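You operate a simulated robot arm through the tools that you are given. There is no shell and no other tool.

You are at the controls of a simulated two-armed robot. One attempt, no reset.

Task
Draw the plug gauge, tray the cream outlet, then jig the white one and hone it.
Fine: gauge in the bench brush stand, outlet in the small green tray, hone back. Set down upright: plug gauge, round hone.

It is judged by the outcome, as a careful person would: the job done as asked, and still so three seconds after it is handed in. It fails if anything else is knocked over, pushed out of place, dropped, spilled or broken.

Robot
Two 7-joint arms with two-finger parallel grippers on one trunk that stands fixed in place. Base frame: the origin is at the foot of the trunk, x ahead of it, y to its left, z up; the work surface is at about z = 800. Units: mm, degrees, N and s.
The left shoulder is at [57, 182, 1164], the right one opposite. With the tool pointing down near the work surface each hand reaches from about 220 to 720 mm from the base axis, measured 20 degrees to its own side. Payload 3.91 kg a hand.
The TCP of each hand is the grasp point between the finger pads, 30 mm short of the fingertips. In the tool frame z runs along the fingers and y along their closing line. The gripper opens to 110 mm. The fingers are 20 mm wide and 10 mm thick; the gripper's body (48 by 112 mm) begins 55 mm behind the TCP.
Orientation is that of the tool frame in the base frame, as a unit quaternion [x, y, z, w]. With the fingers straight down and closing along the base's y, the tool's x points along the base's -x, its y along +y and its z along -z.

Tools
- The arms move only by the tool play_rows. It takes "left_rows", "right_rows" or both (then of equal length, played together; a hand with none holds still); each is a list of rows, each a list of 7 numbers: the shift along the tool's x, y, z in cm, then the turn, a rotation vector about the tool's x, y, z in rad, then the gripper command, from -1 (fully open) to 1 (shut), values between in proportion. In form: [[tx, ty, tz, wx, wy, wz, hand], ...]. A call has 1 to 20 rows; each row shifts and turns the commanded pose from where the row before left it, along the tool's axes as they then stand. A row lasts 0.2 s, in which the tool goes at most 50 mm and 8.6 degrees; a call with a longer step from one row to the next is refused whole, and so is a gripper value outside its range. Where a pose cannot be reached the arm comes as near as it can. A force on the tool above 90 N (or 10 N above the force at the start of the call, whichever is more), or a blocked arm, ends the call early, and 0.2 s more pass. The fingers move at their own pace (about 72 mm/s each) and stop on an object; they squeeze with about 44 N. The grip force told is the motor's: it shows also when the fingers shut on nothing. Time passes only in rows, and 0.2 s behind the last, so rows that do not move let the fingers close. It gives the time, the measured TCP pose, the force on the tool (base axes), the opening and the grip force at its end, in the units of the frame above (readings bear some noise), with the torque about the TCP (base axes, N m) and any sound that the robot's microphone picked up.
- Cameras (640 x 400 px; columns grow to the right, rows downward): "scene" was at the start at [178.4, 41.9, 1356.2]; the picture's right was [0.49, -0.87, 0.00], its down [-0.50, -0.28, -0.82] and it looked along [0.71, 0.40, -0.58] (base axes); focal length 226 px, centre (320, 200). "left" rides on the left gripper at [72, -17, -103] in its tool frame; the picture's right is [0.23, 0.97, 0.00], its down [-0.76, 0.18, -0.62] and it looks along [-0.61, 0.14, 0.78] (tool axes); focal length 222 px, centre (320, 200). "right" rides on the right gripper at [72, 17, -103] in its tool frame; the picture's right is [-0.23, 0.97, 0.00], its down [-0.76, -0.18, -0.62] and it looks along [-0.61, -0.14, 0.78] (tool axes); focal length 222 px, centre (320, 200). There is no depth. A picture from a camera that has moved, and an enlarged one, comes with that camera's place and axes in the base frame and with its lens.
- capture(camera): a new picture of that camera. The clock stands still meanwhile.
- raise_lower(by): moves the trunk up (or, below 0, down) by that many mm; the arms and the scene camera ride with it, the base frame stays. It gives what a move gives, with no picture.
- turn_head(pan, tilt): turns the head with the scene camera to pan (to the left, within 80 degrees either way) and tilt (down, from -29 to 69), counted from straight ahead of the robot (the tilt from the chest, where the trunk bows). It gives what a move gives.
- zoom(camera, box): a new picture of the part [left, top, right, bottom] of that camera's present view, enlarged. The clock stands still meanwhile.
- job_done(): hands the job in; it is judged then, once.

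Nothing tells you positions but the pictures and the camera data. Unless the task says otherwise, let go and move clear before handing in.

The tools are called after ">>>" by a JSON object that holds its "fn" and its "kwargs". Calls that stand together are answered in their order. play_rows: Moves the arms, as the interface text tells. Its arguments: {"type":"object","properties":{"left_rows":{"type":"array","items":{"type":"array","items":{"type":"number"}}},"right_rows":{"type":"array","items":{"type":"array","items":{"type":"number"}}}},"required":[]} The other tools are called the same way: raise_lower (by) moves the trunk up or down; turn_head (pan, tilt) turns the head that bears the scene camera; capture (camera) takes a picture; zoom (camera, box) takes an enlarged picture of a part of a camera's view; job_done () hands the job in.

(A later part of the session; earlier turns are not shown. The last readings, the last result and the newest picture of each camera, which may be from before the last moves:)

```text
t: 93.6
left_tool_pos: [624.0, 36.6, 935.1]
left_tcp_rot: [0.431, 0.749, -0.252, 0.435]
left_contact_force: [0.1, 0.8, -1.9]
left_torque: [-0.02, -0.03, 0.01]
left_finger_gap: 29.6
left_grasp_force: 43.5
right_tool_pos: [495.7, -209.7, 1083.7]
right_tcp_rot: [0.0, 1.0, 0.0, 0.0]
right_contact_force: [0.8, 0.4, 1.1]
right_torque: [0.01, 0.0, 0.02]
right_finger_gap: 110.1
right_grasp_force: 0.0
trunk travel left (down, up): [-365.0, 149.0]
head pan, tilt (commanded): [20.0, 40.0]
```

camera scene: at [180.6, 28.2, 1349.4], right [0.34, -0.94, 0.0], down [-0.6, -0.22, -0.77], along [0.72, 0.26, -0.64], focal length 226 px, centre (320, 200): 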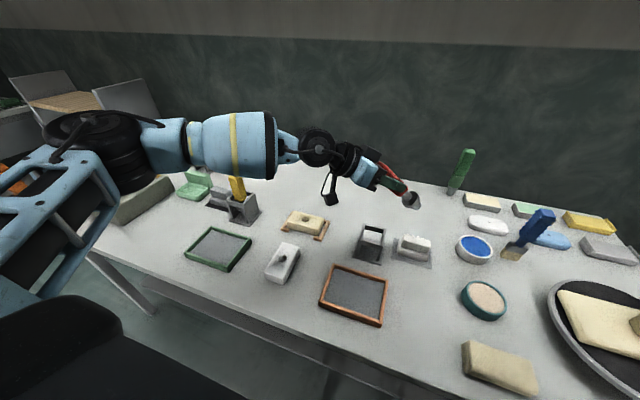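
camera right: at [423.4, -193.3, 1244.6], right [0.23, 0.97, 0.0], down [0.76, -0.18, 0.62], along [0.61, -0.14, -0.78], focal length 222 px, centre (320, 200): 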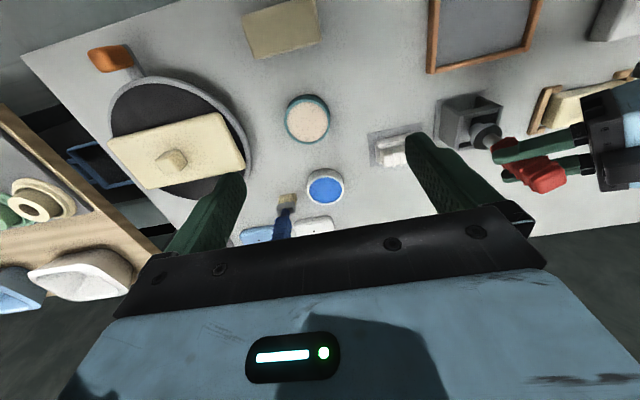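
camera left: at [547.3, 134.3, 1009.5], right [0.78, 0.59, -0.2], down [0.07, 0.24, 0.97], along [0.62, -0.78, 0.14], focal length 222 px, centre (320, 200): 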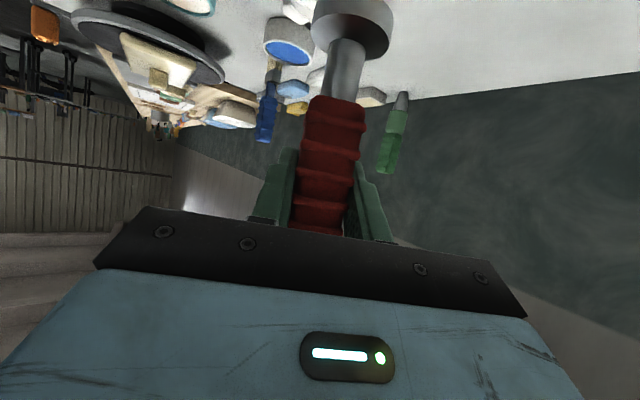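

>>> {"fn": "play_rows", "kwargs": {"left_rows": [[0.26, 0, 0.149, 0, 0, 0, 1], [0.26, 0, 0.149, 0, 0, 0, 1], [0, 0, 0, 0, 0, 0, 1]]}}

>>> {"fn": "play_rows", "kwargs": {"left_rows": [[0.174, 0, 0.099, 0, 0, 0, 1], [0, 0, 0, 0, 0, 0, 1]]}}

```text
t: 94.4
left_tool_pos: [623.0, 36.2, 929.3]
left_tcp_rot: [0.432, 0.749, -0.252, 0.435]
left_contact_force: [0.1, -0.6, -0.9]
left_torque: [-0.04, 0.0, 0.01]
left_finger_gap: 29.5
left_grasp_force: 44.1
right_tool_pos: [494.9, -209.7, 1083.0]
right_tcp_rot: [0.0, 1.0, 0.0, 0.0]
right_contact_force: [-0.1, 0.6, -0.4]
right_torque: [0.0, -0.01, 0.04]
right_finger_gap: 109.8
right_grasp_force: 0.1
trunk travel left (down, up): [-365.0, 149.0]
head pan, tilt (commanded): [20.0, 40.0]
```

```text
t: 95.0
left_tool_pos: [623.0, 36.1, 927.2]
left_tcp_rot: [0.432, 0.749, -0.253, 0.435]
left_contact_force: [0.7, 0.3, -1.5]
left_torque: [0.02, 0.0, 0.0]
left_finger_gap: 29.4
left_grasp_force: 44.7
right_tool_pos: [494.9, -209.7, 1083.8]
right_tcp_rot: [0.0, 1.0, 0.0, -0.001]
right_contact_force: [-0.5, 1.0, -0.2]
right_torque: [-0.01, 0.03, -0.02]
right_finger_gap: 110.2
right_grasp_force: 0.2
trunk travel left (down, up): [-365.0, 149.0]
head pan, tilt (commanded): [20.0, 40.0]
```

>>> {"fn": "play_rows", "kwargs": {"left_rows": [[0.174, 0, 0.099, 0, 0, 0, 1], [0, 0, 0, 0, 0, 0, 1]]}}

>>> {"fn": "play_rows", "kwargs": {"left_rows": [[0.174, 0, 0.099, 0, 0, 0, 1], [0, 0, 0, 0, 0, 0, 1]]}}

>>> {"fn": "zoom", "kwargs": {"camera": "scene", "box": [345, 185, 395, 250]}}

```text
t: 95.6
left_tool_pos: [622.6, 36.6, 924.9]
left_tcp_rot: [0.431, 0.749, -0.252, 0.435]
left_contact_force: [0.7, -0.5, -1.1]
left_torque: [-0.05, 0.0, 0.02]
left_finger_gap: 29.7
left_grasp_force: 44.1
right_tool_pos: [496.4, -209.3, 1083.2]
right_tcp_rot: [0.0, 1.0, -0.001, 0.0]
right_contact_force: [0.4, -0.2, 0.3]
right_torque: [-0.01, -0.01, 0.02]
right_finger_gap: 110.0
right_grasp_force: 0.1
trunk travel left (down, up): [-365.0, 149.0]
head pan, tilt (commanded): [20.0, 40.0]
```

```text
t: 96.2
left_tool_pos: [623.3, 35.9, 924.0]
left_tcp_rot: [0.432, 0.748, -0.253, 0.436]
left_contact_force: [-0.6, 0.6, 1.6]
left_torque: [0.13, 0.12, 0.03]
left_finger_gap: 29.7
left_grasp_force: 43.7
right_tool_pos: [495.1, -210.6, 1083.3]
right_tcp_rot: [0.0, 1.0, -0.001, 0.0]
right_contact_force: [-0.4, 0.2, -0.6]
right_torque: [-0.02, 0.01, 0.0]
right_finger_gap: 110.1
right_grasp_force: 0.0
trunk travel left (down, up): [-365.0, 149.0]
head pan, tilt (commanded): [20.0, 40.0]
```

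```text
6.15 times, centred on (370, 218) of scene
camera zoom: at [207.3, 28.2, 1281.1], right [0.34, -0.94, 0.0], down [-0.6, -0.22, -0.77], along [0.72, 0.26, -0.64], focal length 1388 px, centre (12, 92)
```

zoom: 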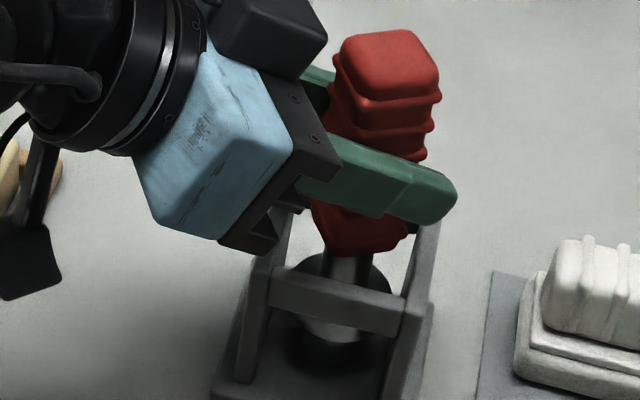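

The plug is resting on the stand plate (light contact at z≈924). I'll open gently and look before retreating.

>>> {"fn": "play_rows", "kwargs": {"left_rows": [[0, 0, 0, 0, 0, 0, 0.42], [0, 0, 0, 0, 0, 0, 0.36], [0, 0, 0, 0, 0, 0, 0.25], [0, 0, 0, 0, 0, 0, 0.0], [0, 0, 0, 0, 0, 0, -0.2], [0, 0, 0, 0, 0, 0, -0.2]]}}

>>> {"fn": "zoom", "kwargs": {"camera": "scene", "box": [345, 185, 395, 250]}}

>>> {"fn": "capture", "kwargs": {"camera": "left"}}

>>> {"fn": "zoom", "kwargs": {"camera": "right", "box": [440, 60, 600, 200]}}

```text
t: 97.6
left_tool_pos: [623.3, 35.8, 923.3]
left_tcp_rot: [0.432, 0.749, -0.253, 0.435]
left_contact_force: [-0.3, -0.2, 1.1]
left_torque: [0.01, 0.01, -0.01]
left_finger_gap: 66.0
left_grasp_force: 0.0
right_tool_pos: [496.2, -209.4, 1083.0]
right_tcp_rot: [0.001, 1.0, 0.0, 0.0]
right_contact_force: [0.0, 0.0, 0.7]
right_torque: [0.03, -0.03, 0.0]
right_finger_gap: 109.9
right_grasp_force: 0.1
trunk travel left (down, up): [-365.0, 149.0]
head pan, tilt (commanded): [20.0, 40.0]
```

```text
6.15 times, centred on (370, 218) of scene
camera zoom: at [207.6, 28.1, 1281.0], right [0.34, -0.94, 0.0], down [-0.6, -0.22, -0.77], along [0.72, 0.26, -0.64], focal length 1388 px, centre (12, 92)
```

zoom: 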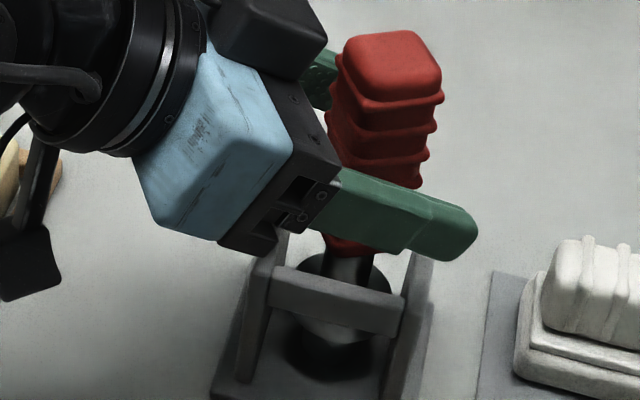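

```text
taken
camera left: at [544.8, 136.1, 911.8], right [0.79, 0.58, -0.2], down [0.07, 0.23, 0.97], along [0.61, -0.78, 0.14], focal length 222 px, centre (320, 200)
```

left: 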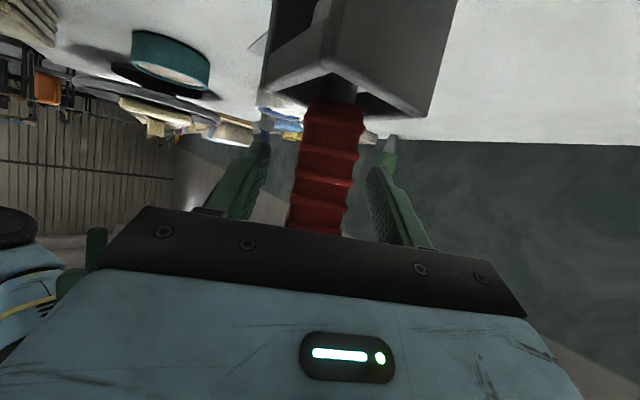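

```text
2.86 times, centred on (520, 130) of right
camera zoom: at [423.6, -192.2, 1186.8], right [0.23, 0.97, 0.0], down [0.76, -0.18, 0.62], along [0.61, -0.14, -0.78], focal length 635 px, centre (-251, 400)
```

zoom: 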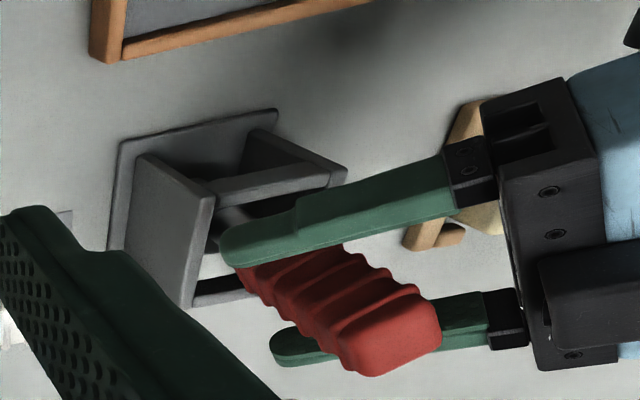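

The gauge stands upright in the stand on its own. I'll retreat straight back along the fingers.

>>> {"fn": "play_rows", "kwargs": {"left_rows": [[0, 0, -2, 0, 0, 0, -0.2], [0, 0, -3, 0, 0, 0, -0.2], [0, 0, -4, 0, 0, 0, -0.2], [0, 0, -4, 0, 0, 0, -0.2], [0, 0, 0, 0, 0, 0, -0.2]]}}

>>> {"fn": "capture", "kwargs": {"camera": "scene"}}

>>> {"fn": "zoom", "kwargs": {"camera": "scene", "box": [335, 160, 415, 260]}}

```text
t: 98.8
left_tool_pos: [568.5, 133.3, 987.1]
left_tcp_rot: [0.431, 0.75, -0.252, 0.435]
left_contact_force: [-0.1, 0.1, -0.3]
left_torque: [0.05, 0.03, -0.01]
left_finger_gap: 66.0
left_grasp_force: 0.1
right_tool_pos: [496.0, -209.9, 1083.0]
right_tcp_rot: [0.0, 1.0, 0.001, 0.0]
right_contact_force: [0.3, 0.3, 0.2]
right_torque: [0.01, 0.03, -0.01]
right_finger_gap: 110.0
right_grasp_force: 0.1
trunk travel left (down, up): [-365.0, 149.0]
head pan, tilt (commanded): [20.0, 40.0]
```

```text
taken
camera scene: at [208.1, 27.9, 1280.9], right [0.34, -0.94, 0.0], down [-0.6, -0.22, -0.77], along [0.72, 0.26, -0.64], focal length 226 px, centre (320, 200)
```

scene: 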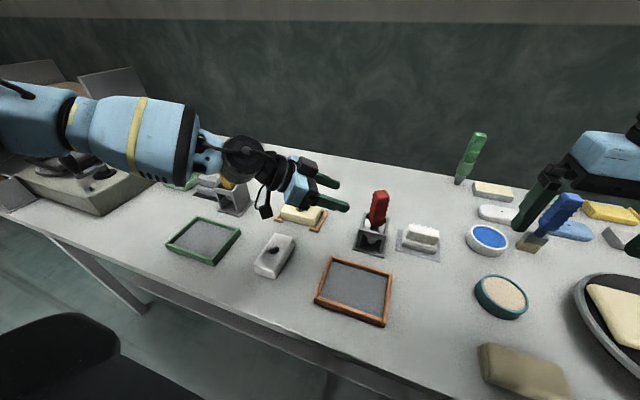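

```text
4.00 times, centred on (375, 210) of scene
camera zoom: at [208.1, 27.9, 1280.9], right [0.34, -0.94, 0.0], down [-0.6, -0.22, -0.77], along [0.72, 0.26, -0.64], focal length 902 px, centre (100, 160)
```

zoom: 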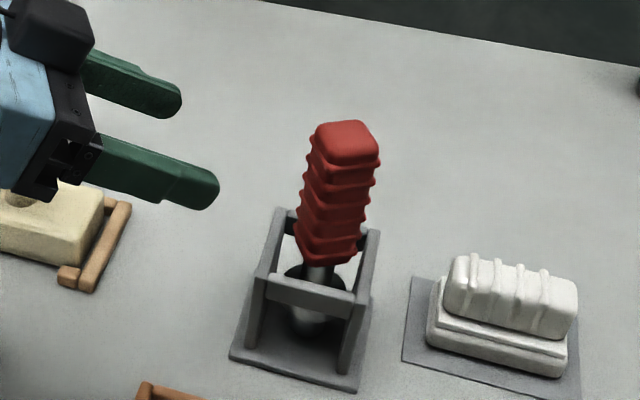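

The gauge is parked upright. Next is the cream outlet: I'll pull the left hand to open space and reorient it straight down, then to a +90° yaw so the fingers close along x.

>>> {"fn": "play_rows", "kwargs": {"left_rows": [[0.18, 0.8, -4.36, 0, 0, 0, -0.2], [0.18, 0.8, -4.36, 0, 0, 0, -0.2], [0.18, 0.8, -4.36, 0, 0, 0, -0.2], [0.18, 0.8, -4.36, 0, 0, 0, -0.2], [0, 0, 0, -0.1136, 0, -0.0649, -0.2], [0, 0, 0, -0.1136, 0, -0.0649, -0.2], [0, 0, 0, -0.1136, 0, -0.0649, -0.2], [0, 0, 0, -0.1136, 0, -0.0649, -0.2], [0, 0, 0, -0.1136, 0, -0.0649, -0.2], [0, 0, 0, -0.1136, 0, -0.0649, -0.2], [0, 0, 0, -0.1136, 0, -0.0649, -0.2], [0, 0, 0, -0.1136, 0, -0.0649, -0.2], [0, 0, 0, 0, 0, 0, -0.2]]}}

>>> {"fn": "play_rows", "kwargs": {"left_rows": [[0, 0, 0, 0, 0.1313, 0, -0.2], [0, 0, 0, 0, 0.1313, 0, -0.2], [0, 0, 0, 0, 0.1313, 0, -0.2], [0, 0, 0, 0, 0.1313, 0, -0.2], [0, 0, 0, 0, 0.1313, 0, -0.2], [0, 0, 0, 0, 0.1313, 0, -0.2], [0, 0, 0, 0, 0.1313, 0, -0.2], [0, 0, 0, 0, 0.1313, 0, -0.2], [0, 0, 0, 0, 0, 0, -0.2]]}}

>>> {"fn": "play_rows", "kwargs": {"right_rows": [[4, -2, 0, 0, 0, 0, -1], [4, -2, 0, 0, 0, 0, -1], [4, -2, 0, 0, 0, 0, -1], [4, -2, 0, 0, 0, 0, -1], [4, -2, 0, 0, 0, 0, -1], [0, 0, 0, 0, 0, 0, -1]]}}

```text
t: 101.6
left_tool_pos: [517.3, 284.7, 1067.6]
left_tcp_rot: [-0.001, 0.865, -0.001, 0.502]
left_contact_force: [0.6, 0.4, -0.7]
left_torque: [0.02, -0.02, 0.01]
left_finger_gap: 65.9
left_grasp_force: 0.1
right_tool_pos: [496.3, -209.7, 1082.1]
right_tcp_rot: [0.0, 1.0, 0.0, -0.001]
right_contact_force: [-0.2, -0.6, 0.3]
right_torque: [-0.07, 0.03, 0.0]
right_finger_gap: 109.9
right_grasp_force: 0.1
trunk travel left (down, up): [-365.0, 149.0]
head pan, tilt (commanded): [20.0, 40.0]
```

```text
t: 103.6
left_tool_pos: [516.5, 283.9, 1067.5]
left_tcp_rot: [-0.001, 1.0, -0.002, -0.001]
left_contact_force: [-0.4, -0.1, -0.4]
left_torque: [0.0, -0.01, 0.02]
left_finger_gap: 66.1
left_grasp_force: 0.1
right_tool_pos: [496.0, -209.6, 1083.0]
right_tcp_rot: [0.0, 1.0, 0.001, 0.0]
right_contact_force: [0.6, -0.1, -0.9]
right_torque: [0.03, 0.01, 0.03]
right_finger_gap: 110.1
right_grasp_force: 0.1
trunk travel left (down, up): [-365.0, 149.0]
head pan, tilt (commanded): [20.0, 40.0]
```

```text
t: 105.0
left_tool_pos: [516.3, 285.5, 1067.0]
left_tcp_rot: [-0.001, 1.0, -0.002, 0.0]
left_contact_force: [0.6, 0.0, 0.4]
left_torque: [-0.01, 0.03, 0.02]
left_finger_gap: 66.0
left_grasp_force: 0.1
right_tool_pos: [296.6, -308.0, 1081.1]
right_tcp_rot: [0.0, 1.0, 0.001, 0.0]
right_contact_force: [0.6, -0.4, 0.2]
right_torque: [0.01, -0.01, 0.0]
right_finger_gap: 110.1
right_grasp_force: 0.1
trunk travel left (down, up): [-365.0, 149.0]
head pan, tilt (commanded): [20.0, 40.0]
```

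>>> {"fn": "play_rows", "kwargs": {"left_rows": [[0, 0, 0, 0, 0, -0.1428, -0.2], [0, 0, 0, 0, 0, -0.1428, -0.2], [0, 0, 0, 0, 0, -0.1428, -0.2], [0, 0, 0, 0, 0, -0.1428, -0.2], [0, 0, 0, 0, 0, -0.1428, -0.2], [0, 0, 0, 0, 0, -0.1428, -0.2], [0, 0, 0, 0, 0, -0.1428, -0.2], [0, 0, 0, 0, 0, -0.1428, -0.2], [0, 0, 0, 0, 0, -0.1428, -0.2], [0, 0, 0, 0, 0, -0.1428, -0.2], [0, 0, 0, 0, 0, -0.1428, -0.2], [0, 0, 0, 0, 0, 0, -0.2]]}}

>>> {"fn": "capture", "kwargs": {"camera": "left"}}

>>> {"fn": "capture", "kwargs": {"camera": "scene"}}

```text
t: 107.6
left_tool_pos: [516.3, 282.8, 1067.0]
left_tcp_rot: [0.709, -0.706, 0.002, 0.0]
left_contact_force: [-0.3, -0.6, -0.9]
left_torque: [0.04, -0.02, 0.02]
left_finger_gap: 65.8
left_grasp_force: 0.0
right_tool_pos: [295.7, -308.3, 1082.4]
right_tcp_rot: [0.0, 1.0, 0.0, 0.0]
right_contact_force: [0.9, 0.6, 0.7]
right_torque: [0.02, 0.01, 0.03]
right_finger_gap: 109.9
right_grasp_force: 0.0
trunk travel left (down, up): [-365.0, 149.0]
head pan, tilt (commanded): [20.0, 40.0]
```

```text
taken
camera left: at [533.4, 211.3, 1171.2], right [-0.97, -0.23, 0.0], down [-0.18, 0.76, 0.62], along [-0.14, 0.6, -0.78], focal length 222 px, centre (320, 200)
```

left: 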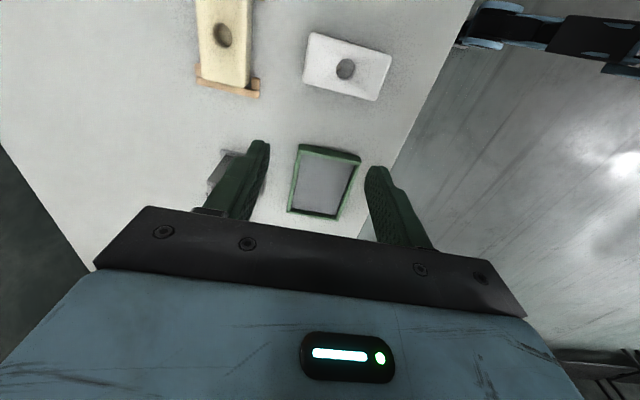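

```text
taken
camera scene: at [207.6, 28.1, 1281.0], right [0.34, -0.94, 0.0], down [-0.6, -0.22, -0.77], along [0.72, 0.26, -0.64], focal length 226 px, centre (320, 200)
```

scene: 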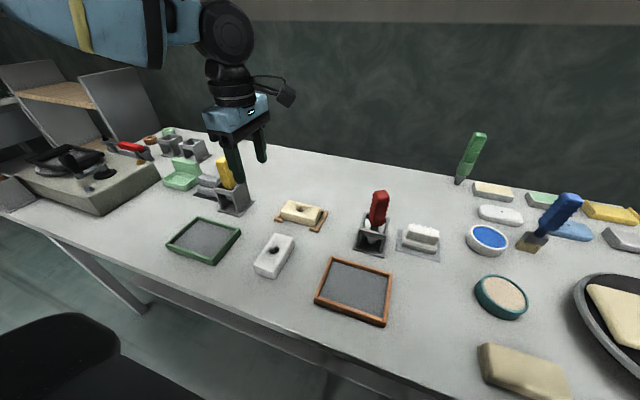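

>>> {"fn": "zoom", "kwargs": {"camera": "scene", "box": [265, 185, 345, 245]}}

>>> {"fn": "zoom", "kwargs": {"camera": "left", "box": [180, 0, 280, 110]}}

>>> {"fn": "zoom", "kwargs": {"camera": "left", "box": [270, 130, 380, 230]}}

>>> {"fn": "zoom", "kwargs": {"camera": "scene", "box": [150, 205, 250, 275]}}

```text
6.67 times, centred on (305, 215) of scene
camera zoom: at [207.6, 28.1, 1281.0], right [0.34, -0.94, 0.0], down [-0.6, -0.22, -0.77], along [0.72, 0.26, -0.64], focal length 1504 px, centre (420, 100)
```

zoom: 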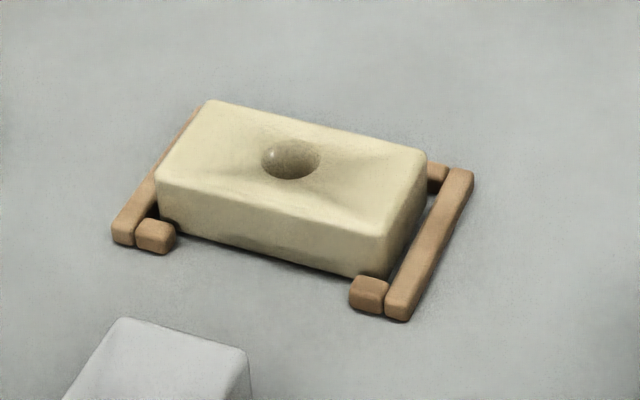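

```text
3.64 times, centred on (230, 55) of left
camera zoom: at [533.4, 211.3, 1171.2], right [-0.97, -0.23, 0.0], down [-0.18, 0.76, 0.62], along [-0.14, 0.6, -0.78], focal length 808 px, centre (647, 727)
```

zoom: 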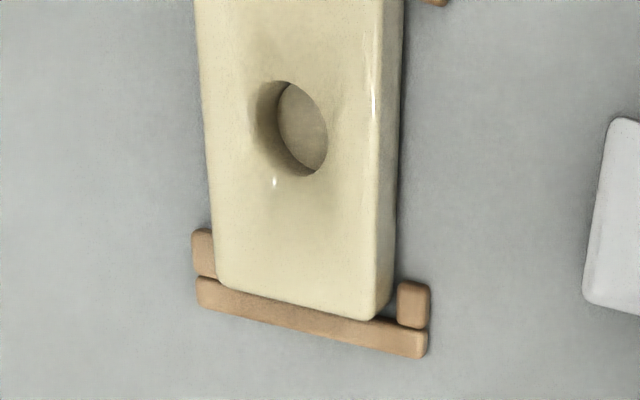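

```text
4.00 times, centred on (325, 180) of left
camera zoom: at [533.4, 211.3, 1171.2], right [-0.97, -0.23, 0.0], down [-0.18, 0.76, 0.62], along [-0.14, 0.6, -0.78], focal length 888 px, centre (300, 280)
```

zoom: 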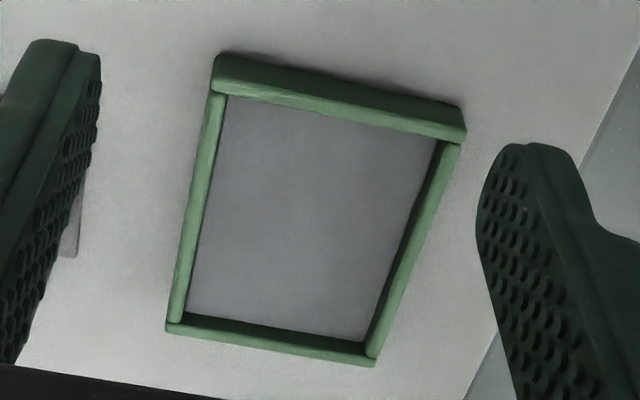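

```text
5.71 times, centred on (200, 240) of scene
camera zoom: at [207.6, 28.1, 1281.0], right [0.34, -0.94, 0.0], down [-0.6, -0.22, -0.77], along [0.72, 0.26, -0.64], focal length 1289 px, centre (1006, -29)
```

zoom: 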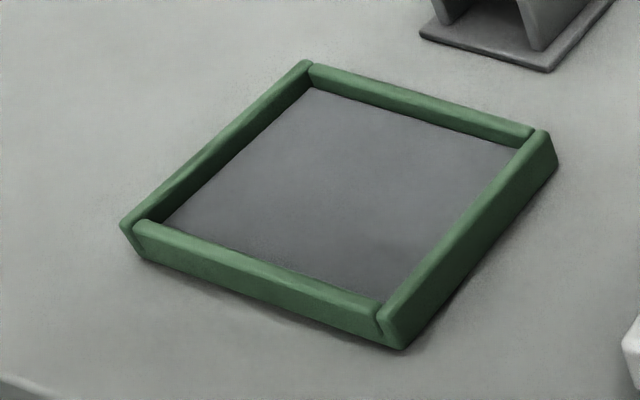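

I have good measurements of the jig (block top about 57 × 105 mm, bore near (649, 251)) and the tray. I'll lower the trunk a bit more for margin, then lean the hand 30° toward −y and approach above the block.

>>> {"fn": "raise_lower", "kwargs": {"by": -50}}

>>> {"fn": "play_rows", "kwargs": {"left_rows": [[0, 0, 0, 0, 0.131, 0, -1], [0, 0, 0, 0, 0.131, 0, -1], [0, 0, 0, 0, 0.131, 0, -1], [0, 0, 0, 0, 0.131, 0, -1], [0, 0, 0, 0, 0, 0, -1]]}}

>>> {"fn": "capture", "kwargs": {"camera": "scene"}}

```text
t: 108.5
left_tool_pos: [516.7, 284.4, 1018.7]
left_tcp_rot: [0.708, -0.707, 0.002, 0.0]
left_contact_force: [0.3, 0.0, 0.6]
left_torque: [0.02, -0.03, -0.01]
left_finger_gap: 66.1
left_grasp_force: 0.0
right_tool_pos: [296.0, -309.5, 1033.1]
right_tcp_rot: [-0.001, 1.0, 0.001, 0.001]
right_contact_force: [-0.6, -0.6, 0.1]
right_torque: [0.02, 0.04, 0.01]
right_finger_gap: 110.2
right_grasp_force: 0.1
trunk travel left (down, up): [-315.0, 199.0]
head pan, tilt (commanded): [20.0, 40.0]
```

```text
t: 109.7
left_tool_pos: [516.4, 284.4, 1017.2]
left_tcp_rot: [-0.682, 0.683, -0.186, -0.184]
left_contact_force: [0.3, 0.1, -0.2]
left_torque: [-0.04, 0.01, 0.01]
left_finger_gap: 110.1
left_grasp_force: 0.2
right_tool_pos: [294.8, -309.9, 1032.5]
right_tcp_rot: [0.0, 1.0, 0.0, 0.0]
right_contact_force: [-0.6, -0.7, -0.5]
right_torque: [0.0, -0.01, -0.02]
right_finger_gap: 110.1
right_grasp_force: 0.0
trunk travel left (down, up): [-315.0, 199.0]
head pan, tilt (commanded): [20.0, 40.0]
```

```text
taken
camera scene: at [221.6, 27.8, 1229.9], right [0.34, -0.94, 0.0], down [-0.6, -0.22, -0.77], along [0.72, 0.26, -0.64], focal length 226 px, centre (320, 200)
```

scene: 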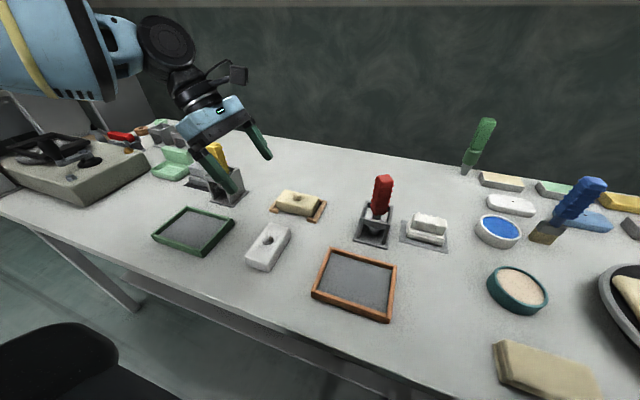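

>>> {"fn": "play_rows", "kwargs": {"left_rows": [[-0.77, -3.3, 2.97, 0, 0, 0, -1], [-0.77, -3.3, 2.97, 0, 0, 0, -1], [-0.77, -3.3, 2.97, 0, 0, 0, -1], [-0.77, -3.3, 2.97, 0, 0, 0, -1], [0, 0, 0, 0, 0, 0, -1], [0, 0, 0, 0, 0, 0, -1]]}}

>>> {"fn": "capture", "kwargs": {"camera": "left"}}

>>> {"fn": "capture", "kwargs": {"camera": "scene"}}

```text
t: 111.1
left_tool_pos: [647.8, 251.7, 900.6]
left_tcp_rot: [0.683, -0.683, 0.185, 0.184]
left_contact_force: [0.5, 1.2, 0.2]
left_torque: [0.0, 0.02, -0.03]
left_finger_gap: 110.1
left_grasp_force: 0.2
right_tool_pos: [295.4, -309.4, 1033.1]
right_tcp_rot: [0.001, 1.0, 0.0, 0.0]
right_contact_force: [0.2, 0.1, -0.2]
right_torque: [-0.02, 0.0, -0.02]
right_finger_gap: 110.1
right_grasp_force: 0.1
trunk travel left (down, up): [-315.0, 199.0]
head pan, tilt (commanded): [20.0, 40.0]
```

```text
taken
camera left: at [664.5, 240.6, 1026.6], right [-0.97, -0.2, 0.11], down [-0.18, 0.97, 0.15], along [-0.14, 0.13, -0.98], focal length 222 px, centre (320, 200)
```

left: 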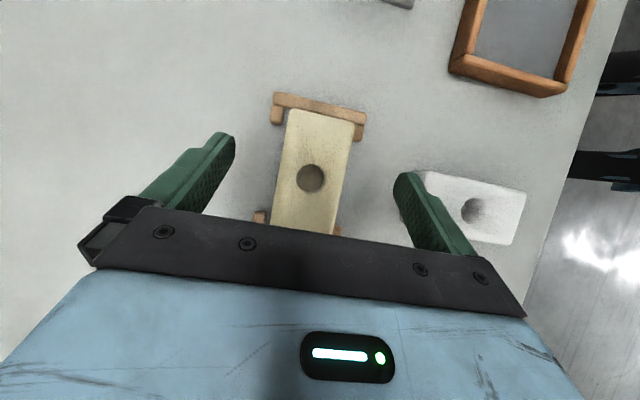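

```text
taken
camera scene: at [222.0, 28.0, 1229.8], right [0.34, -0.94, 0.0], down [-0.6, -0.22, -0.77], along [0.72, 0.26, -0.64], focal length 226 px, centre (320, 200)
```

scene: 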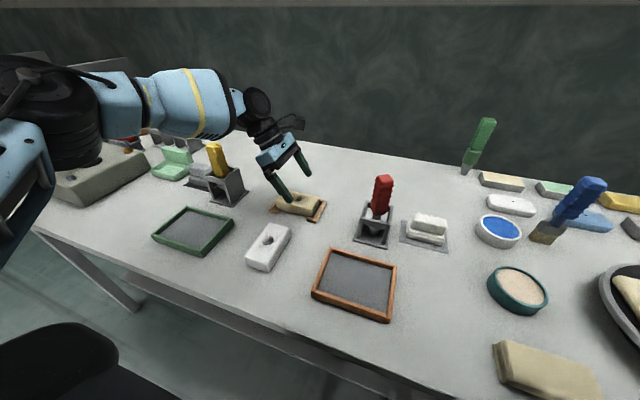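

>>> {"fn": "zoom", "kwargs": {"camera": "left", "box": [240, 80, 400, 240]}}

>>> {"fn": "zoom", "kwargs": {"camera": "left", "box": [400, 150, 540, 260]}}

```text
2.50 times, centred on (320, 160) of left
camera zoom: at [664.5, 240.6, 1026.6], right [-0.97, -0.2, 0.11], down [-0.18, 0.97, 0.15], along [-0.14, 0.13, -0.98], focal length 555 px, centre (320, 300)
```

zoom: 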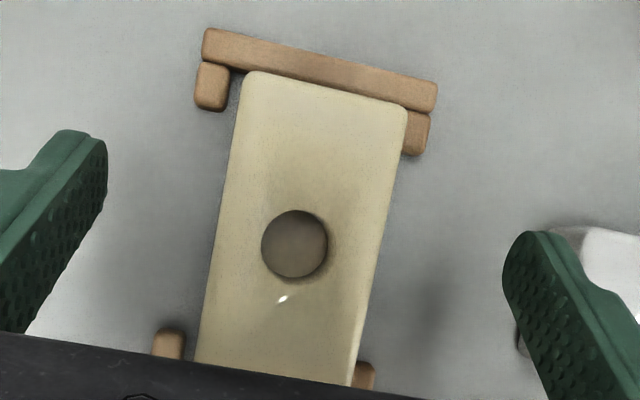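

```text
3.64 times, centred on (470, 205) of left
camera zoom: at [664.5, 240.6, 1026.6], right [-0.97, -0.2, 0.11], down [-0.18, 0.97, 0.15], along [-0.14, 0.13, -0.98], focal length 808 px, centre (-226, 182)
```

zoom: 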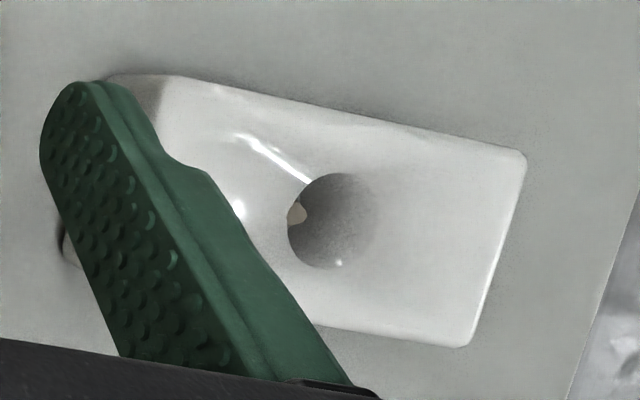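

The near-vertical wrist view confirms the cream block centre at about (649, 249) and clear space for the fingers. I'll descend to z≈836.

>>> {"fn": "play_rows", "kwargs": {"left_rows": [[-1.03, -0.03, 1.89, 0, 0, 0, -1], [-1.03, -0.03, 1.89, 0, 0, 0, -1], [-1.03, -0.03, 1.89, 0, 0, 0, -1], [0, 0, 0, 0, 0, 0, -1], [0, 0, 0, 0, 0, 0, -1]]}}

>>> {"fn": "capture", "kwargs": {"camera": "left"}}

>>> {"fn": "zoom", "kwargs": {"camera": "scene", "box": [240, 130, 340, 240]}}

```text
t: 112.3
left_tool_pos: [651.1, 249.9, 835.9]
left_tcp_rot: [0.683, -0.682, 0.185, 0.184]
left_contact_force: [-0.6, 0.2, 0.9]
left_torque: [0.01, 0.02, 0.01]
left_finger_gap: 109.7
left_grasp_force: 0.1
right_tool_pos: [296.2, -310.1, 1032.3]
right_tcp_rot: [0.0, 1.0, 0.001, 0.0]
right_contact_force: [-0.1, 0.4, -0.5]
right_torque: [0.0, -0.03, 0.0]
right_finger_gap: 109.9
right_grasp_force: 0.0
trunk travel left (down, up): [-315.0, 199.0]
head pan, tilt (commanded): [20.0, 40.0]
```

```text
taken
camera left: at [667.0, 238.5, 962.2], right [-0.97, -0.2, 0.11], down [-0.18, 0.97, 0.15], along [-0.14, 0.13, -0.98], focal length 222 px, centre (320, 200)
```

left: 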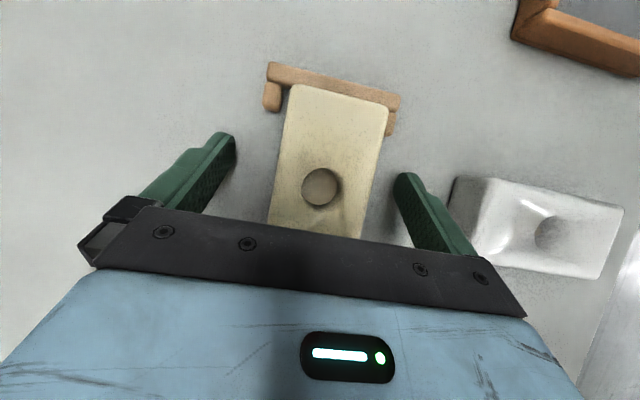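

```text
3.64 times, centred on (290, 185) of scene
camera zoom: at [221.8, 28.1, 1229.9], right [0.34, -0.94, 0.0], down [-0.6, -0.22, -0.77], along [0.72, 0.26, -0.64], focal length 820 px, centre (429, 254)
```

zoom: 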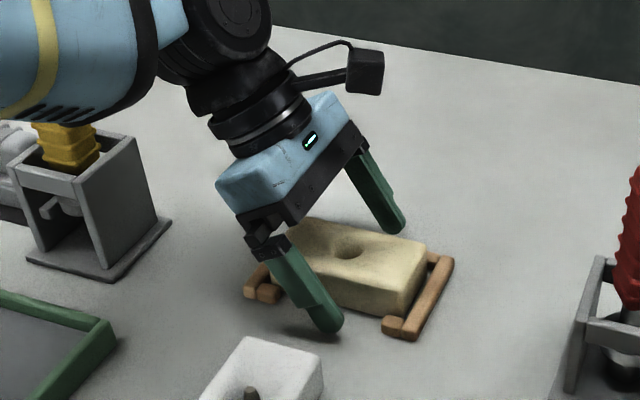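

>>> {"fn": "play_rows", "kwargs": {"left_rows": [[0, 0, 0, 0, 0, 0, -0.5], [0, 0, 0, 0, 0, 0, -0.2], [0, 0, 0, 0, 0, 0, 0.2], [0, 0, 0, 0, 0, 0, 1], [0, 0, 0, 0, 0, 0, 1], [0, 0, 0, 0, 0, 0, 1]]}}

>>> {"fn": "capture", "kwargs": {"camera": "left"}}

```text
t: 113.7
left_tool_pos: [650.0, 250.4, 836.5]
left_tcp_rot: [0.683, -0.682, 0.185, 0.183]
left_contact_force: [-0.9, -0.8, 0.0]
left_torque: [-0.07, 0.13, -0.04]
left_finger_gap: 58.0
left_grasp_force: 44.0
right_tool_pos: [296.4, -310.2, 1031.6]
right_tcp_rot: [0.0, 1.0, 0.0, 0.0]
right_contact_force: [0.2, -0.6, -0.1]
right_torque: [0.0, 0.01, 0.0]
right_finger_gap: 109.7
right_grasp_force: 0.1
trunk travel left (down, up): [-315.0, 199.0]
head pan, tilt (commanded): [20.0, 40.0]
```

```text
taken
camera left: at [666.8, 238.4, 962.4], right [-0.97, -0.2, 0.11], down [-0.18, 0.97, 0.15], along [-0.14, 0.13, -0.98], focal length 222 px, centre (320, 200)
```

left: 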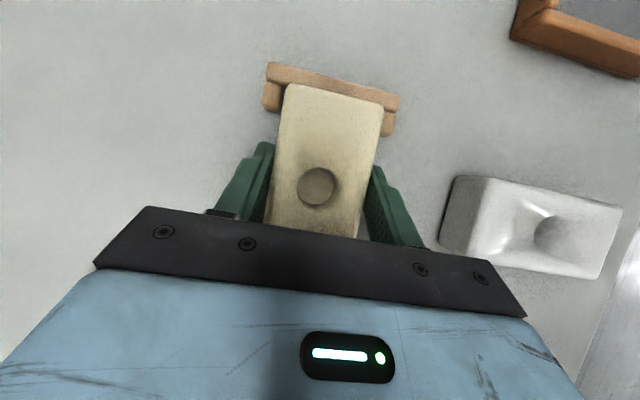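

The cream block is gripped at 58 mm with the TCP at about (650.5, 250.1), which I'll reuse as the jig reference for the white block. Lifting it straight up now.

>>> {"fn": "play_rows", "kwargs": {"left_rows": [[0.252, 0, -0.432, 0, 0, 0, 1], [0.252, 0, -0.432, 0, 0, 0, 1], [0.504, 0, -0.864, 0, 0, 0, 1], [0, 0, 0, 0, 0, 0, 1]]}}

>>> {"fn": "zoom", "kwargs": {"camera": "scene", "box": [240, 130, 340, 240]}}

```text
t: 114.7
left_tool_pos: [650.6, 250.9, 855.9]
left_tcp_rot: [0.683, -0.682, 0.185, 0.183]
left_contact_force: [-0.7, -0.2, -4.8]
left_torque: [0.0, 0.01, -0.03]
left_finger_gap: 58.0
left_grasp_force: 44.0
right_tool_pos: [296.1, -310.9, 1032.5]
right_tcp_rot: [0.0, 1.0, 0.0, 0.0]
right_contact_force: [0.3, -0.3, -0.7]
right_torque: [-0.02, -0.02, 0.01]
right_finger_gap: 110.3
right_grasp_force: 0.0
trunk travel left (down, up): [-315.0, 199.0]
head pan, tilt (commanded): [20.0, 40.0]
```

```text
3.64 times, centred on (290, 185) of scene
camera zoom: at [222.1, 28.3, 1229.8], right [0.34, -0.94, 0.0], down [-0.6, -0.22, -0.77], along [0.72, 0.26, -0.64], focal length 820 px, centre (429, 254)
```

zoom: 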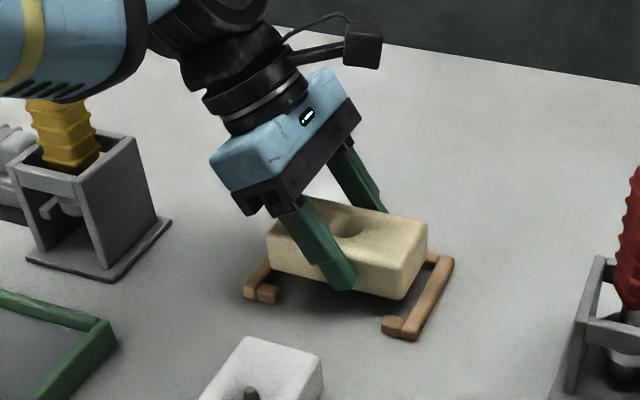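

>>> {"fn": "play_rows", "kwargs": {"left_rows": [[1.008, 0, -1.728, 0, 0, 0, 1], [1.008, 0, -1.728, 0, 0, 0, 1], [1.008, 0, -1.728, 0, 0, 0, 1], [1.008, 0, -1.728, 0, 0, 0, 1], [0, 4.4, 0, 0, 0, 0, 1], [0, 4.4, 0, 0, 0, 0, 1], [0, 4.4, 0, 0, 0, 0, 1], [0, 4.35, 0, 0, 0, 0, 1], [0, 0, 0, 0, 0, 0, 1]]}}

>>> {"fn": "capture", "kwargs": {"camera": "left"}}

```text
t: 116.7
left_tool_pos: [476.2, 248.1, 932.0]
left_tcp_rot: [0.683, -0.683, 0.185, 0.184]
left_contact_force: [0.2, -0.3, -4.4]
left_torque: [-0.03, 0.01, -0.01]
left_finger_gap: 57.6
left_grasp_force: 43.9
right_tool_pos: [294.5, -309.0, 1032.2]
right_tcp_rot: [0.0, 1.0, 0.0, 0.0]
right_contact_force: [-0.1, -0.5, 0.1]
right_torque: [-0.02, 0.04, 0.01]
right_finger_gap: 109.8
right_grasp_force: 0.1
trunk travel left (down, up): [-315.0, 199.0]
head pan, tilt (commanded): [20.0, 40.0]
```

```text
taken
camera left: at [492.0, 238.0, 1058.4], right [-0.97, -0.2, 0.11], down [-0.18, 0.97, 0.15], along [-0.14, 0.13, -0.98], focal length 222 px, centre (320, 200)
```

left: 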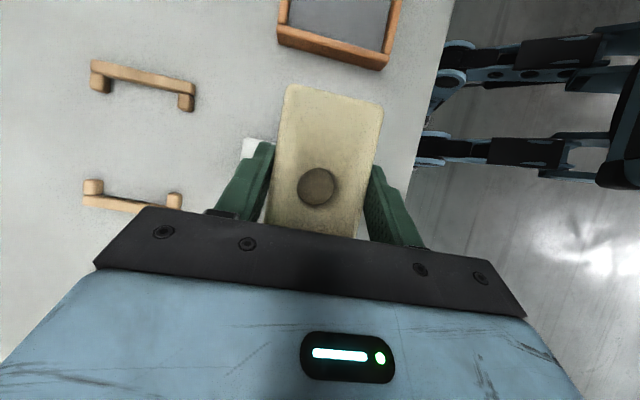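

>>> {"fn": "zoom", "kwargs": {"camera": "left", "box": [70, 40, 220, 220]}}

```text
2.22 times, centred on (145, 130) of left
camera zoom: at [492.0, 238.0, 1058.4], right [-0.97, -0.2, 0.11], down [-0.18, 0.97, 0.15], along [-0.14, 0.13, -0.98], focal length 494 px, centre (709, 356)
```

zoom: 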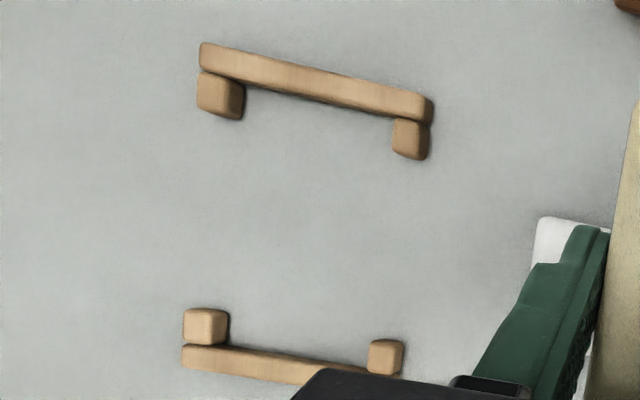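

The empty jig is clearly visible: about 60 mm between lips and 113 mm between rails. I'll carry the cream block over the green tray near (475, 467).

>>> {"fn": "play_rows", "kwargs": {"left_rows": [[-3.784, 0, -2.208, 0, 0, 0, 1], [-3.784, 0, -2.208, 0, 0, 0, 1], [-3.784, 0, -2.208, 0, 0, 0, 1], [-3.784, 0, -2.208, 0, 0, 0, 1], [-3.784, 0, -2.208, 0, 0, 0, 1], [0, 0, 0, 0, 0, 0, 1]]}}

>>> {"fn": "capture", "kwargs": {"camera": "left"}}

>>> {"fn": "capture", "kwargs": {"camera": "scene"}}

```text
t: 118.1
left_tool_pos: [471.4, 468.2, 933.6]
left_tcp_rot: [0.683, -0.682, 0.185, 0.183]
left_contact_force: [-0.5, -0.9, -4.9]
left_torque: [-0.02, 0.0, -0.02]
left_finger_gap: 57.6
left_grasp_force: 43.9
right_tool_pos: [295.8, -309.4, 1032.7]
right_tcp_rot: [0.0, 1.0, 0.0, 0.0]
right_contact_force: [0.1, -0.3, -0.2]
right_torque: [-0.01, 0.0, 0.0]
right_finger_gap: 110.4
right_grasp_force: 0.0
trunk travel left (down, up): [-315.0, 199.0]
head pan, tilt (commanded): [20.0, 40.0]
```

```text
taken
camera left: at [487.9, 458.3, 1060.4], right [-0.97, -0.2, 0.11], down [-0.18, 0.97, 0.15], along [-0.14, 0.13, -0.98], focal length 222 px, centre (320, 200)
```

left: 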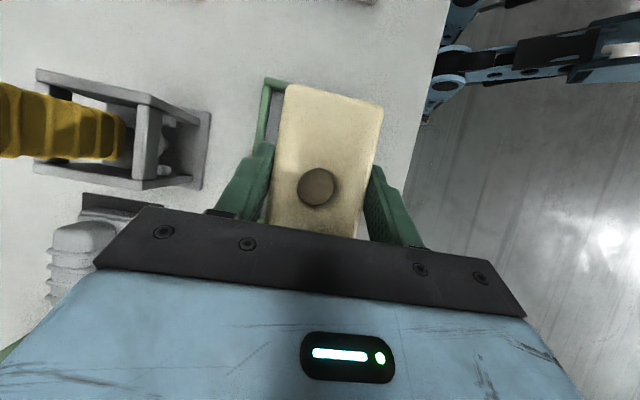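

```text
taken
camera scene: at [221.8, 27.9, 1229.9], right [0.34, -0.94, 0.0], down [-0.6, -0.22, -0.77], along [0.72, 0.26, -0.64], focal length 226 px, centre (320, 200)
```

scene: 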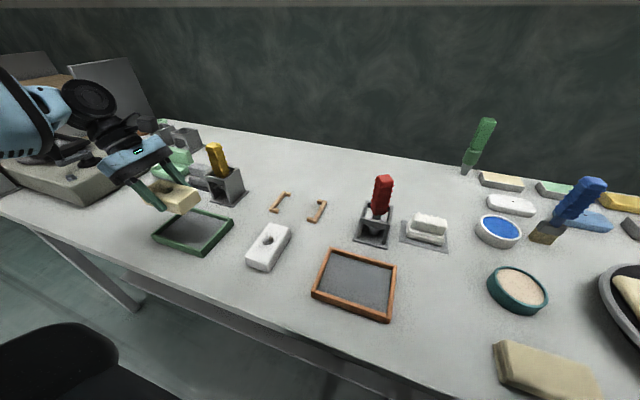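

>>> {"fn": "zoom", "kwargs": {"camera": "left", "box": [220, 60, 420, 240]}}

>>> {"fn": "zoom", "kwargs": {"camera": "scene", "box": [90, 120, 250, 270]}}

```text
2.22 times, centred on (320, 150) of left
camera zoom: at [487.9, 458.3, 1060.4], right [-0.97, -0.2, 0.11], down [-0.18, 0.97, 0.15], along [-0.14, 0.13, -0.98], focal length 494 px, centre (320, 311)
```

zoom: 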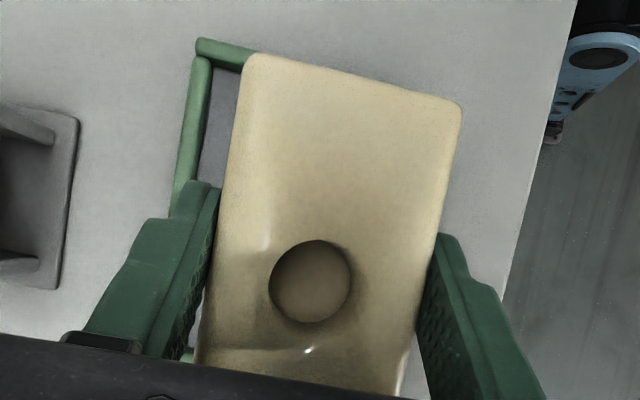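

```text
2.67 times, centred on (170, 195) of scene
camera zoom: at [221.8, 27.9, 1229.9], right [0.34, -0.94, 0.0], down [-0.6, -0.22, -0.77], along [0.72, 0.26, -0.64], focal length 602 px, centre (720, 213)
```

zoom: 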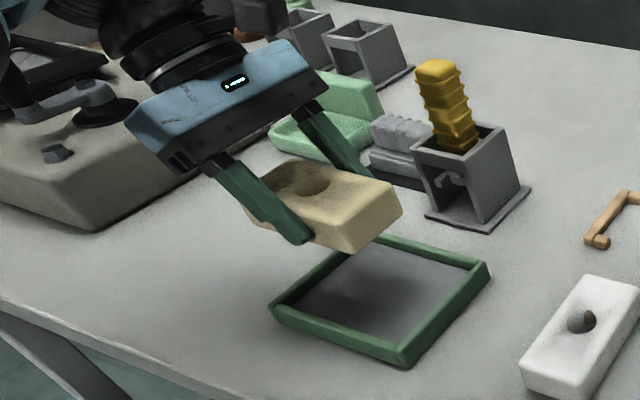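

The tray interior spans roughly x 422–523 and y 390–534, so the centre is near (473, 462). I'll shift 5 mm and descend toward the tray floor.

>>> {"fn": "play_rows", "kwargs": {"left_rows": [[-1.0, 0.05, 1.965, 0, 0, 0, 1], [-1.0, 0.05, 1.965, 0, 0, 0, 1], [-1.0, 0.05, 1.965, 0, 0, 0, 1], [-0.9, 0.05, 1.79, 0, 0, 0, 1], [0, 0, 0, 0, 0, 0, 1]]}}

>>> {"fn": "zoom", "kwargs": {"camera": "scene", "box": [110, 160, 250, 270]}}

>>> {"fn": "capture", "kwargs": {"camera": "left"}}

```text
t: 119.3
left_tool_pos: [472.4, 463.1, 849.7]
left_tcp_rot: [0.683, -0.682, 0.186, 0.183]
left_contact_force: [-0.1, 3.2, 4.9]
left_torque: [-0.33, 0.23, -0.12]
left_finger_gap: 57.9
left_grasp_force: 43.4
right_tool_pos: [294.9, -309.3, 1033.1]
right_tcp_rot: [0.0, 1.0, 0.0, -0.001]
right_contact_force: [0.5, 0.3, 0.2]
right_torque: [-0.03, 0.0, -0.01]
right_finger_gap: 110.0
right_grasp_force: 0.1
trunk travel left (down, up): [-315.0, 199.0]
head pan, tilt (commanded): [20.0, 40.0]
```

```text
3.64 times, centred on (180, 215) of scene
camera zoom: at [221.3, 28.1, 1230.0], right [0.34, -0.94, 0.0], down [-0.6, -0.22, -0.77], along [0.72, 0.26, -0.64], focal length 820 px, centre (829, 146)
```

zoom: 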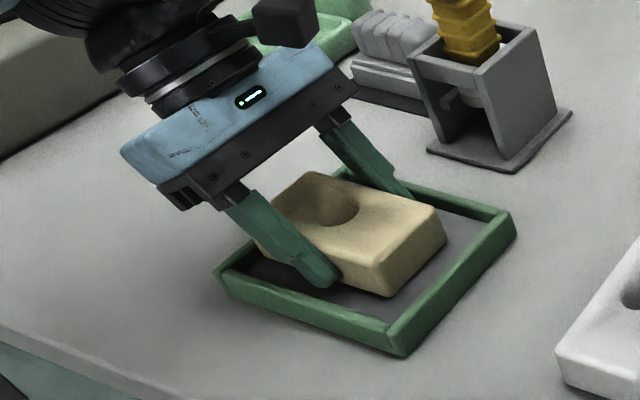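

```text
taken
camera left: at [488.1, 451.7, 976.4], right [-0.97, -0.2, 0.11], down [-0.18, 0.97, 0.15], along [-0.14, 0.13, -0.98], focal length 222 px, centre (320, 200)
```

left: 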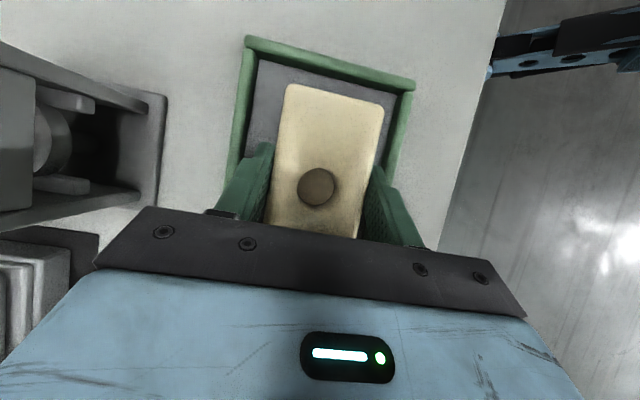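

>>> {"fn": "zoom", "kwargs": {"camera": "scene", "box": [155, 190, 255, 265]}}

```text
5.33 times, centred on (205, 228) of scene
camera zoom: at [221.3, 28.1, 1230.0], right [0.34, -0.94, 0.0], down [-0.6, -0.22, -0.77], along [0.72, 0.26, -0.64], focal length 1203 px, centre (933, 53)
```

zoom: 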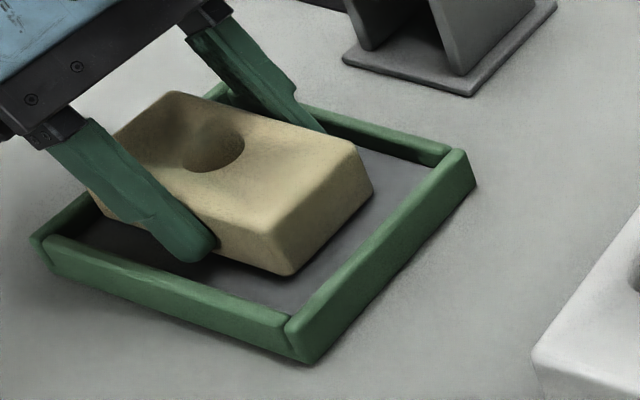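

>>> {"fn": "play_rows", "kwargs": {"left_rows": [[-0.101, 0, 0.173, 0, 0, 0, 1], [-0.101, 0, 0.173, 0, 0, 0, 1], [0, 0, 0, 0, 0, 0, 1]]}}

>>> {"fn": "zoom", "kwargs": {"camera": "scene", "box": [155, 190, 255, 265]}}

```text
t: 120.1
left_tool_pos: [471.7, 460.8, 848.5]
left_tcp_rot: [0.683, -0.682, 0.187, 0.182]
left_contact_force: [0.9, 4.1, 27.0]
left_torque: [-0.2, 0.88, -0.11]
left_finger_gap: 57.5
left_grasp_force: 44.4
right_tool_pos: [294.9, -311.9, 1033.5]
right_tcp_rot: [0.0, 1.0, 0.002, 0.001]
right_contact_force: [-0.8, 0.8, 0.0]
right_torque: [-0.02, -0.02, 0.04]
right_finger_gap: 110.0
right_grasp_force: 0.0
trunk travel left (down, up): [-315.0, 199.0]
head pan, tilt (commanded): [20.0, 40.0]
```

```text
5.33 times, centred on (205, 228) of scene
camera zoom: at [219.9, 27.0, 1230.3], right [0.34, -0.94, 0.0], down [-0.6, -0.22, -0.77], along [0.72, 0.26, -0.64], focal length 1203 px, centre (933, 53)
```

zoom: 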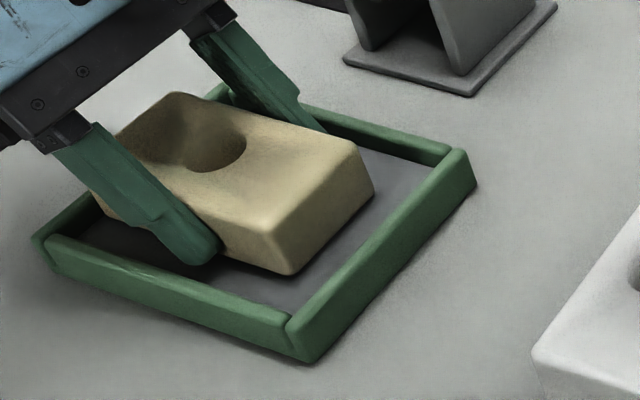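

The forces match the block now resting on the tray floor, which is raised to about z≈813. I'll relieve the pressure slightly, then open the fingers only as far as the tray allows.

>>> {"fn": "play_rows", "kwargs": {"left_rows": [[0.151, 0, -0.26, 0, 0, 0, 1], [0, 0, 0, 0, 0, 0, 1]]}}

>>> {"fn": "play_rows", "kwargs": {"left_rows": [[0, 0, 0, 0, 0, 0, -0.1], [0, 0, 0, 0, 0, 0, -0.18], [0, 0, 0, 0, 0, 0, -0.23], [0, 0, 0, 0, 0, 0, -0.23]]}}

>>> {"fn": "capture", "kwargs": {"camera": "left"}}

>>> {"fn": "zoom", "kwargs": {"camera": "scene", "box": [155, 190, 255, 265]}}

```text
t: 120.7
left_tool_pos: [472.1, 463.0, 848.0]
left_tcp_rot: [0.683, -0.683, 0.184, 0.184]
left_contact_force: [3.5, -2.5, 7.3]
left_torque: [-0.74, -0.42, 0.06]
left_finger_gap: 58.1
left_grasp_force: 43.8
right_tool_pos: [295.7, -310.4, 1032.9]
right_tcp_rot: [0.0, 1.0, 0.001, 0.0]
right_contact_force: [-0.1, 0.0, -0.8]
right_torque: [-0.03, -0.04, -0.02]
right_finger_gap: 109.7
right_grasp_force: 0.0
trunk travel left (down, up): [-315.0, 199.0]
head pan, tilt (commanded): [20.0, 40.0]
```

```text
t: 121.7
left_tool_pos: [471.2, 463.0, 848.1]
left_tcp_rot: [-0.682, 0.683, -0.184, -0.184]
left_contact_force: [-0.1, -0.2, -0.6]
left_torque: [0.01, 0.02, 0.01]
left_finger_gap: 67.8
left_grasp_force: 0.0
right_tool_pos: [295.4, -309.2, 1033.9]
right_tcp_rot: [0.001, 1.0, 0.0, 0.0]
right_contact_force: [-1.0, -1.2, 0.2]
right_torque: [0.03, 0.04, 0.0]
right_finger_gap: 109.9
right_grasp_force: 0.1
trunk travel left (down, up): [-315.0, 199.0]
head pan, tilt (commanded): [20.0, 40.0]
```

```text
taken
camera left: at [488.4, 451.8, 974.3], right [-0.97, -0.2, 0.11], down [-0.18, 0.97, 0.15], along [-0.14, 0.13, -0.98], focal length 222 px, centre (320, 200)
```

left: 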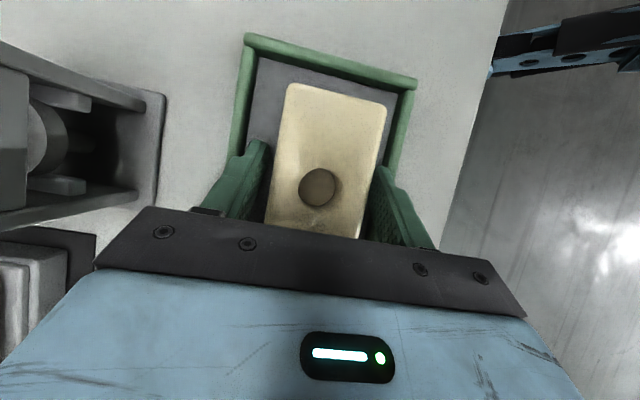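

```text
5.33 times, centred on (205, 228) of scene
camera zoom: at [221.6, 28.1, 1229.9], right [0.34, -0.94, 0.0], down [-0.6, -0.22, -0.77], along [0.72, 0.26, -0.64], focal length 1203 px, centre (933, 53)
```

zoom: 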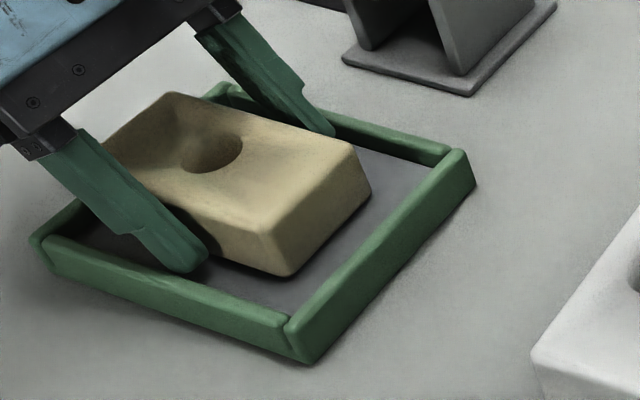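

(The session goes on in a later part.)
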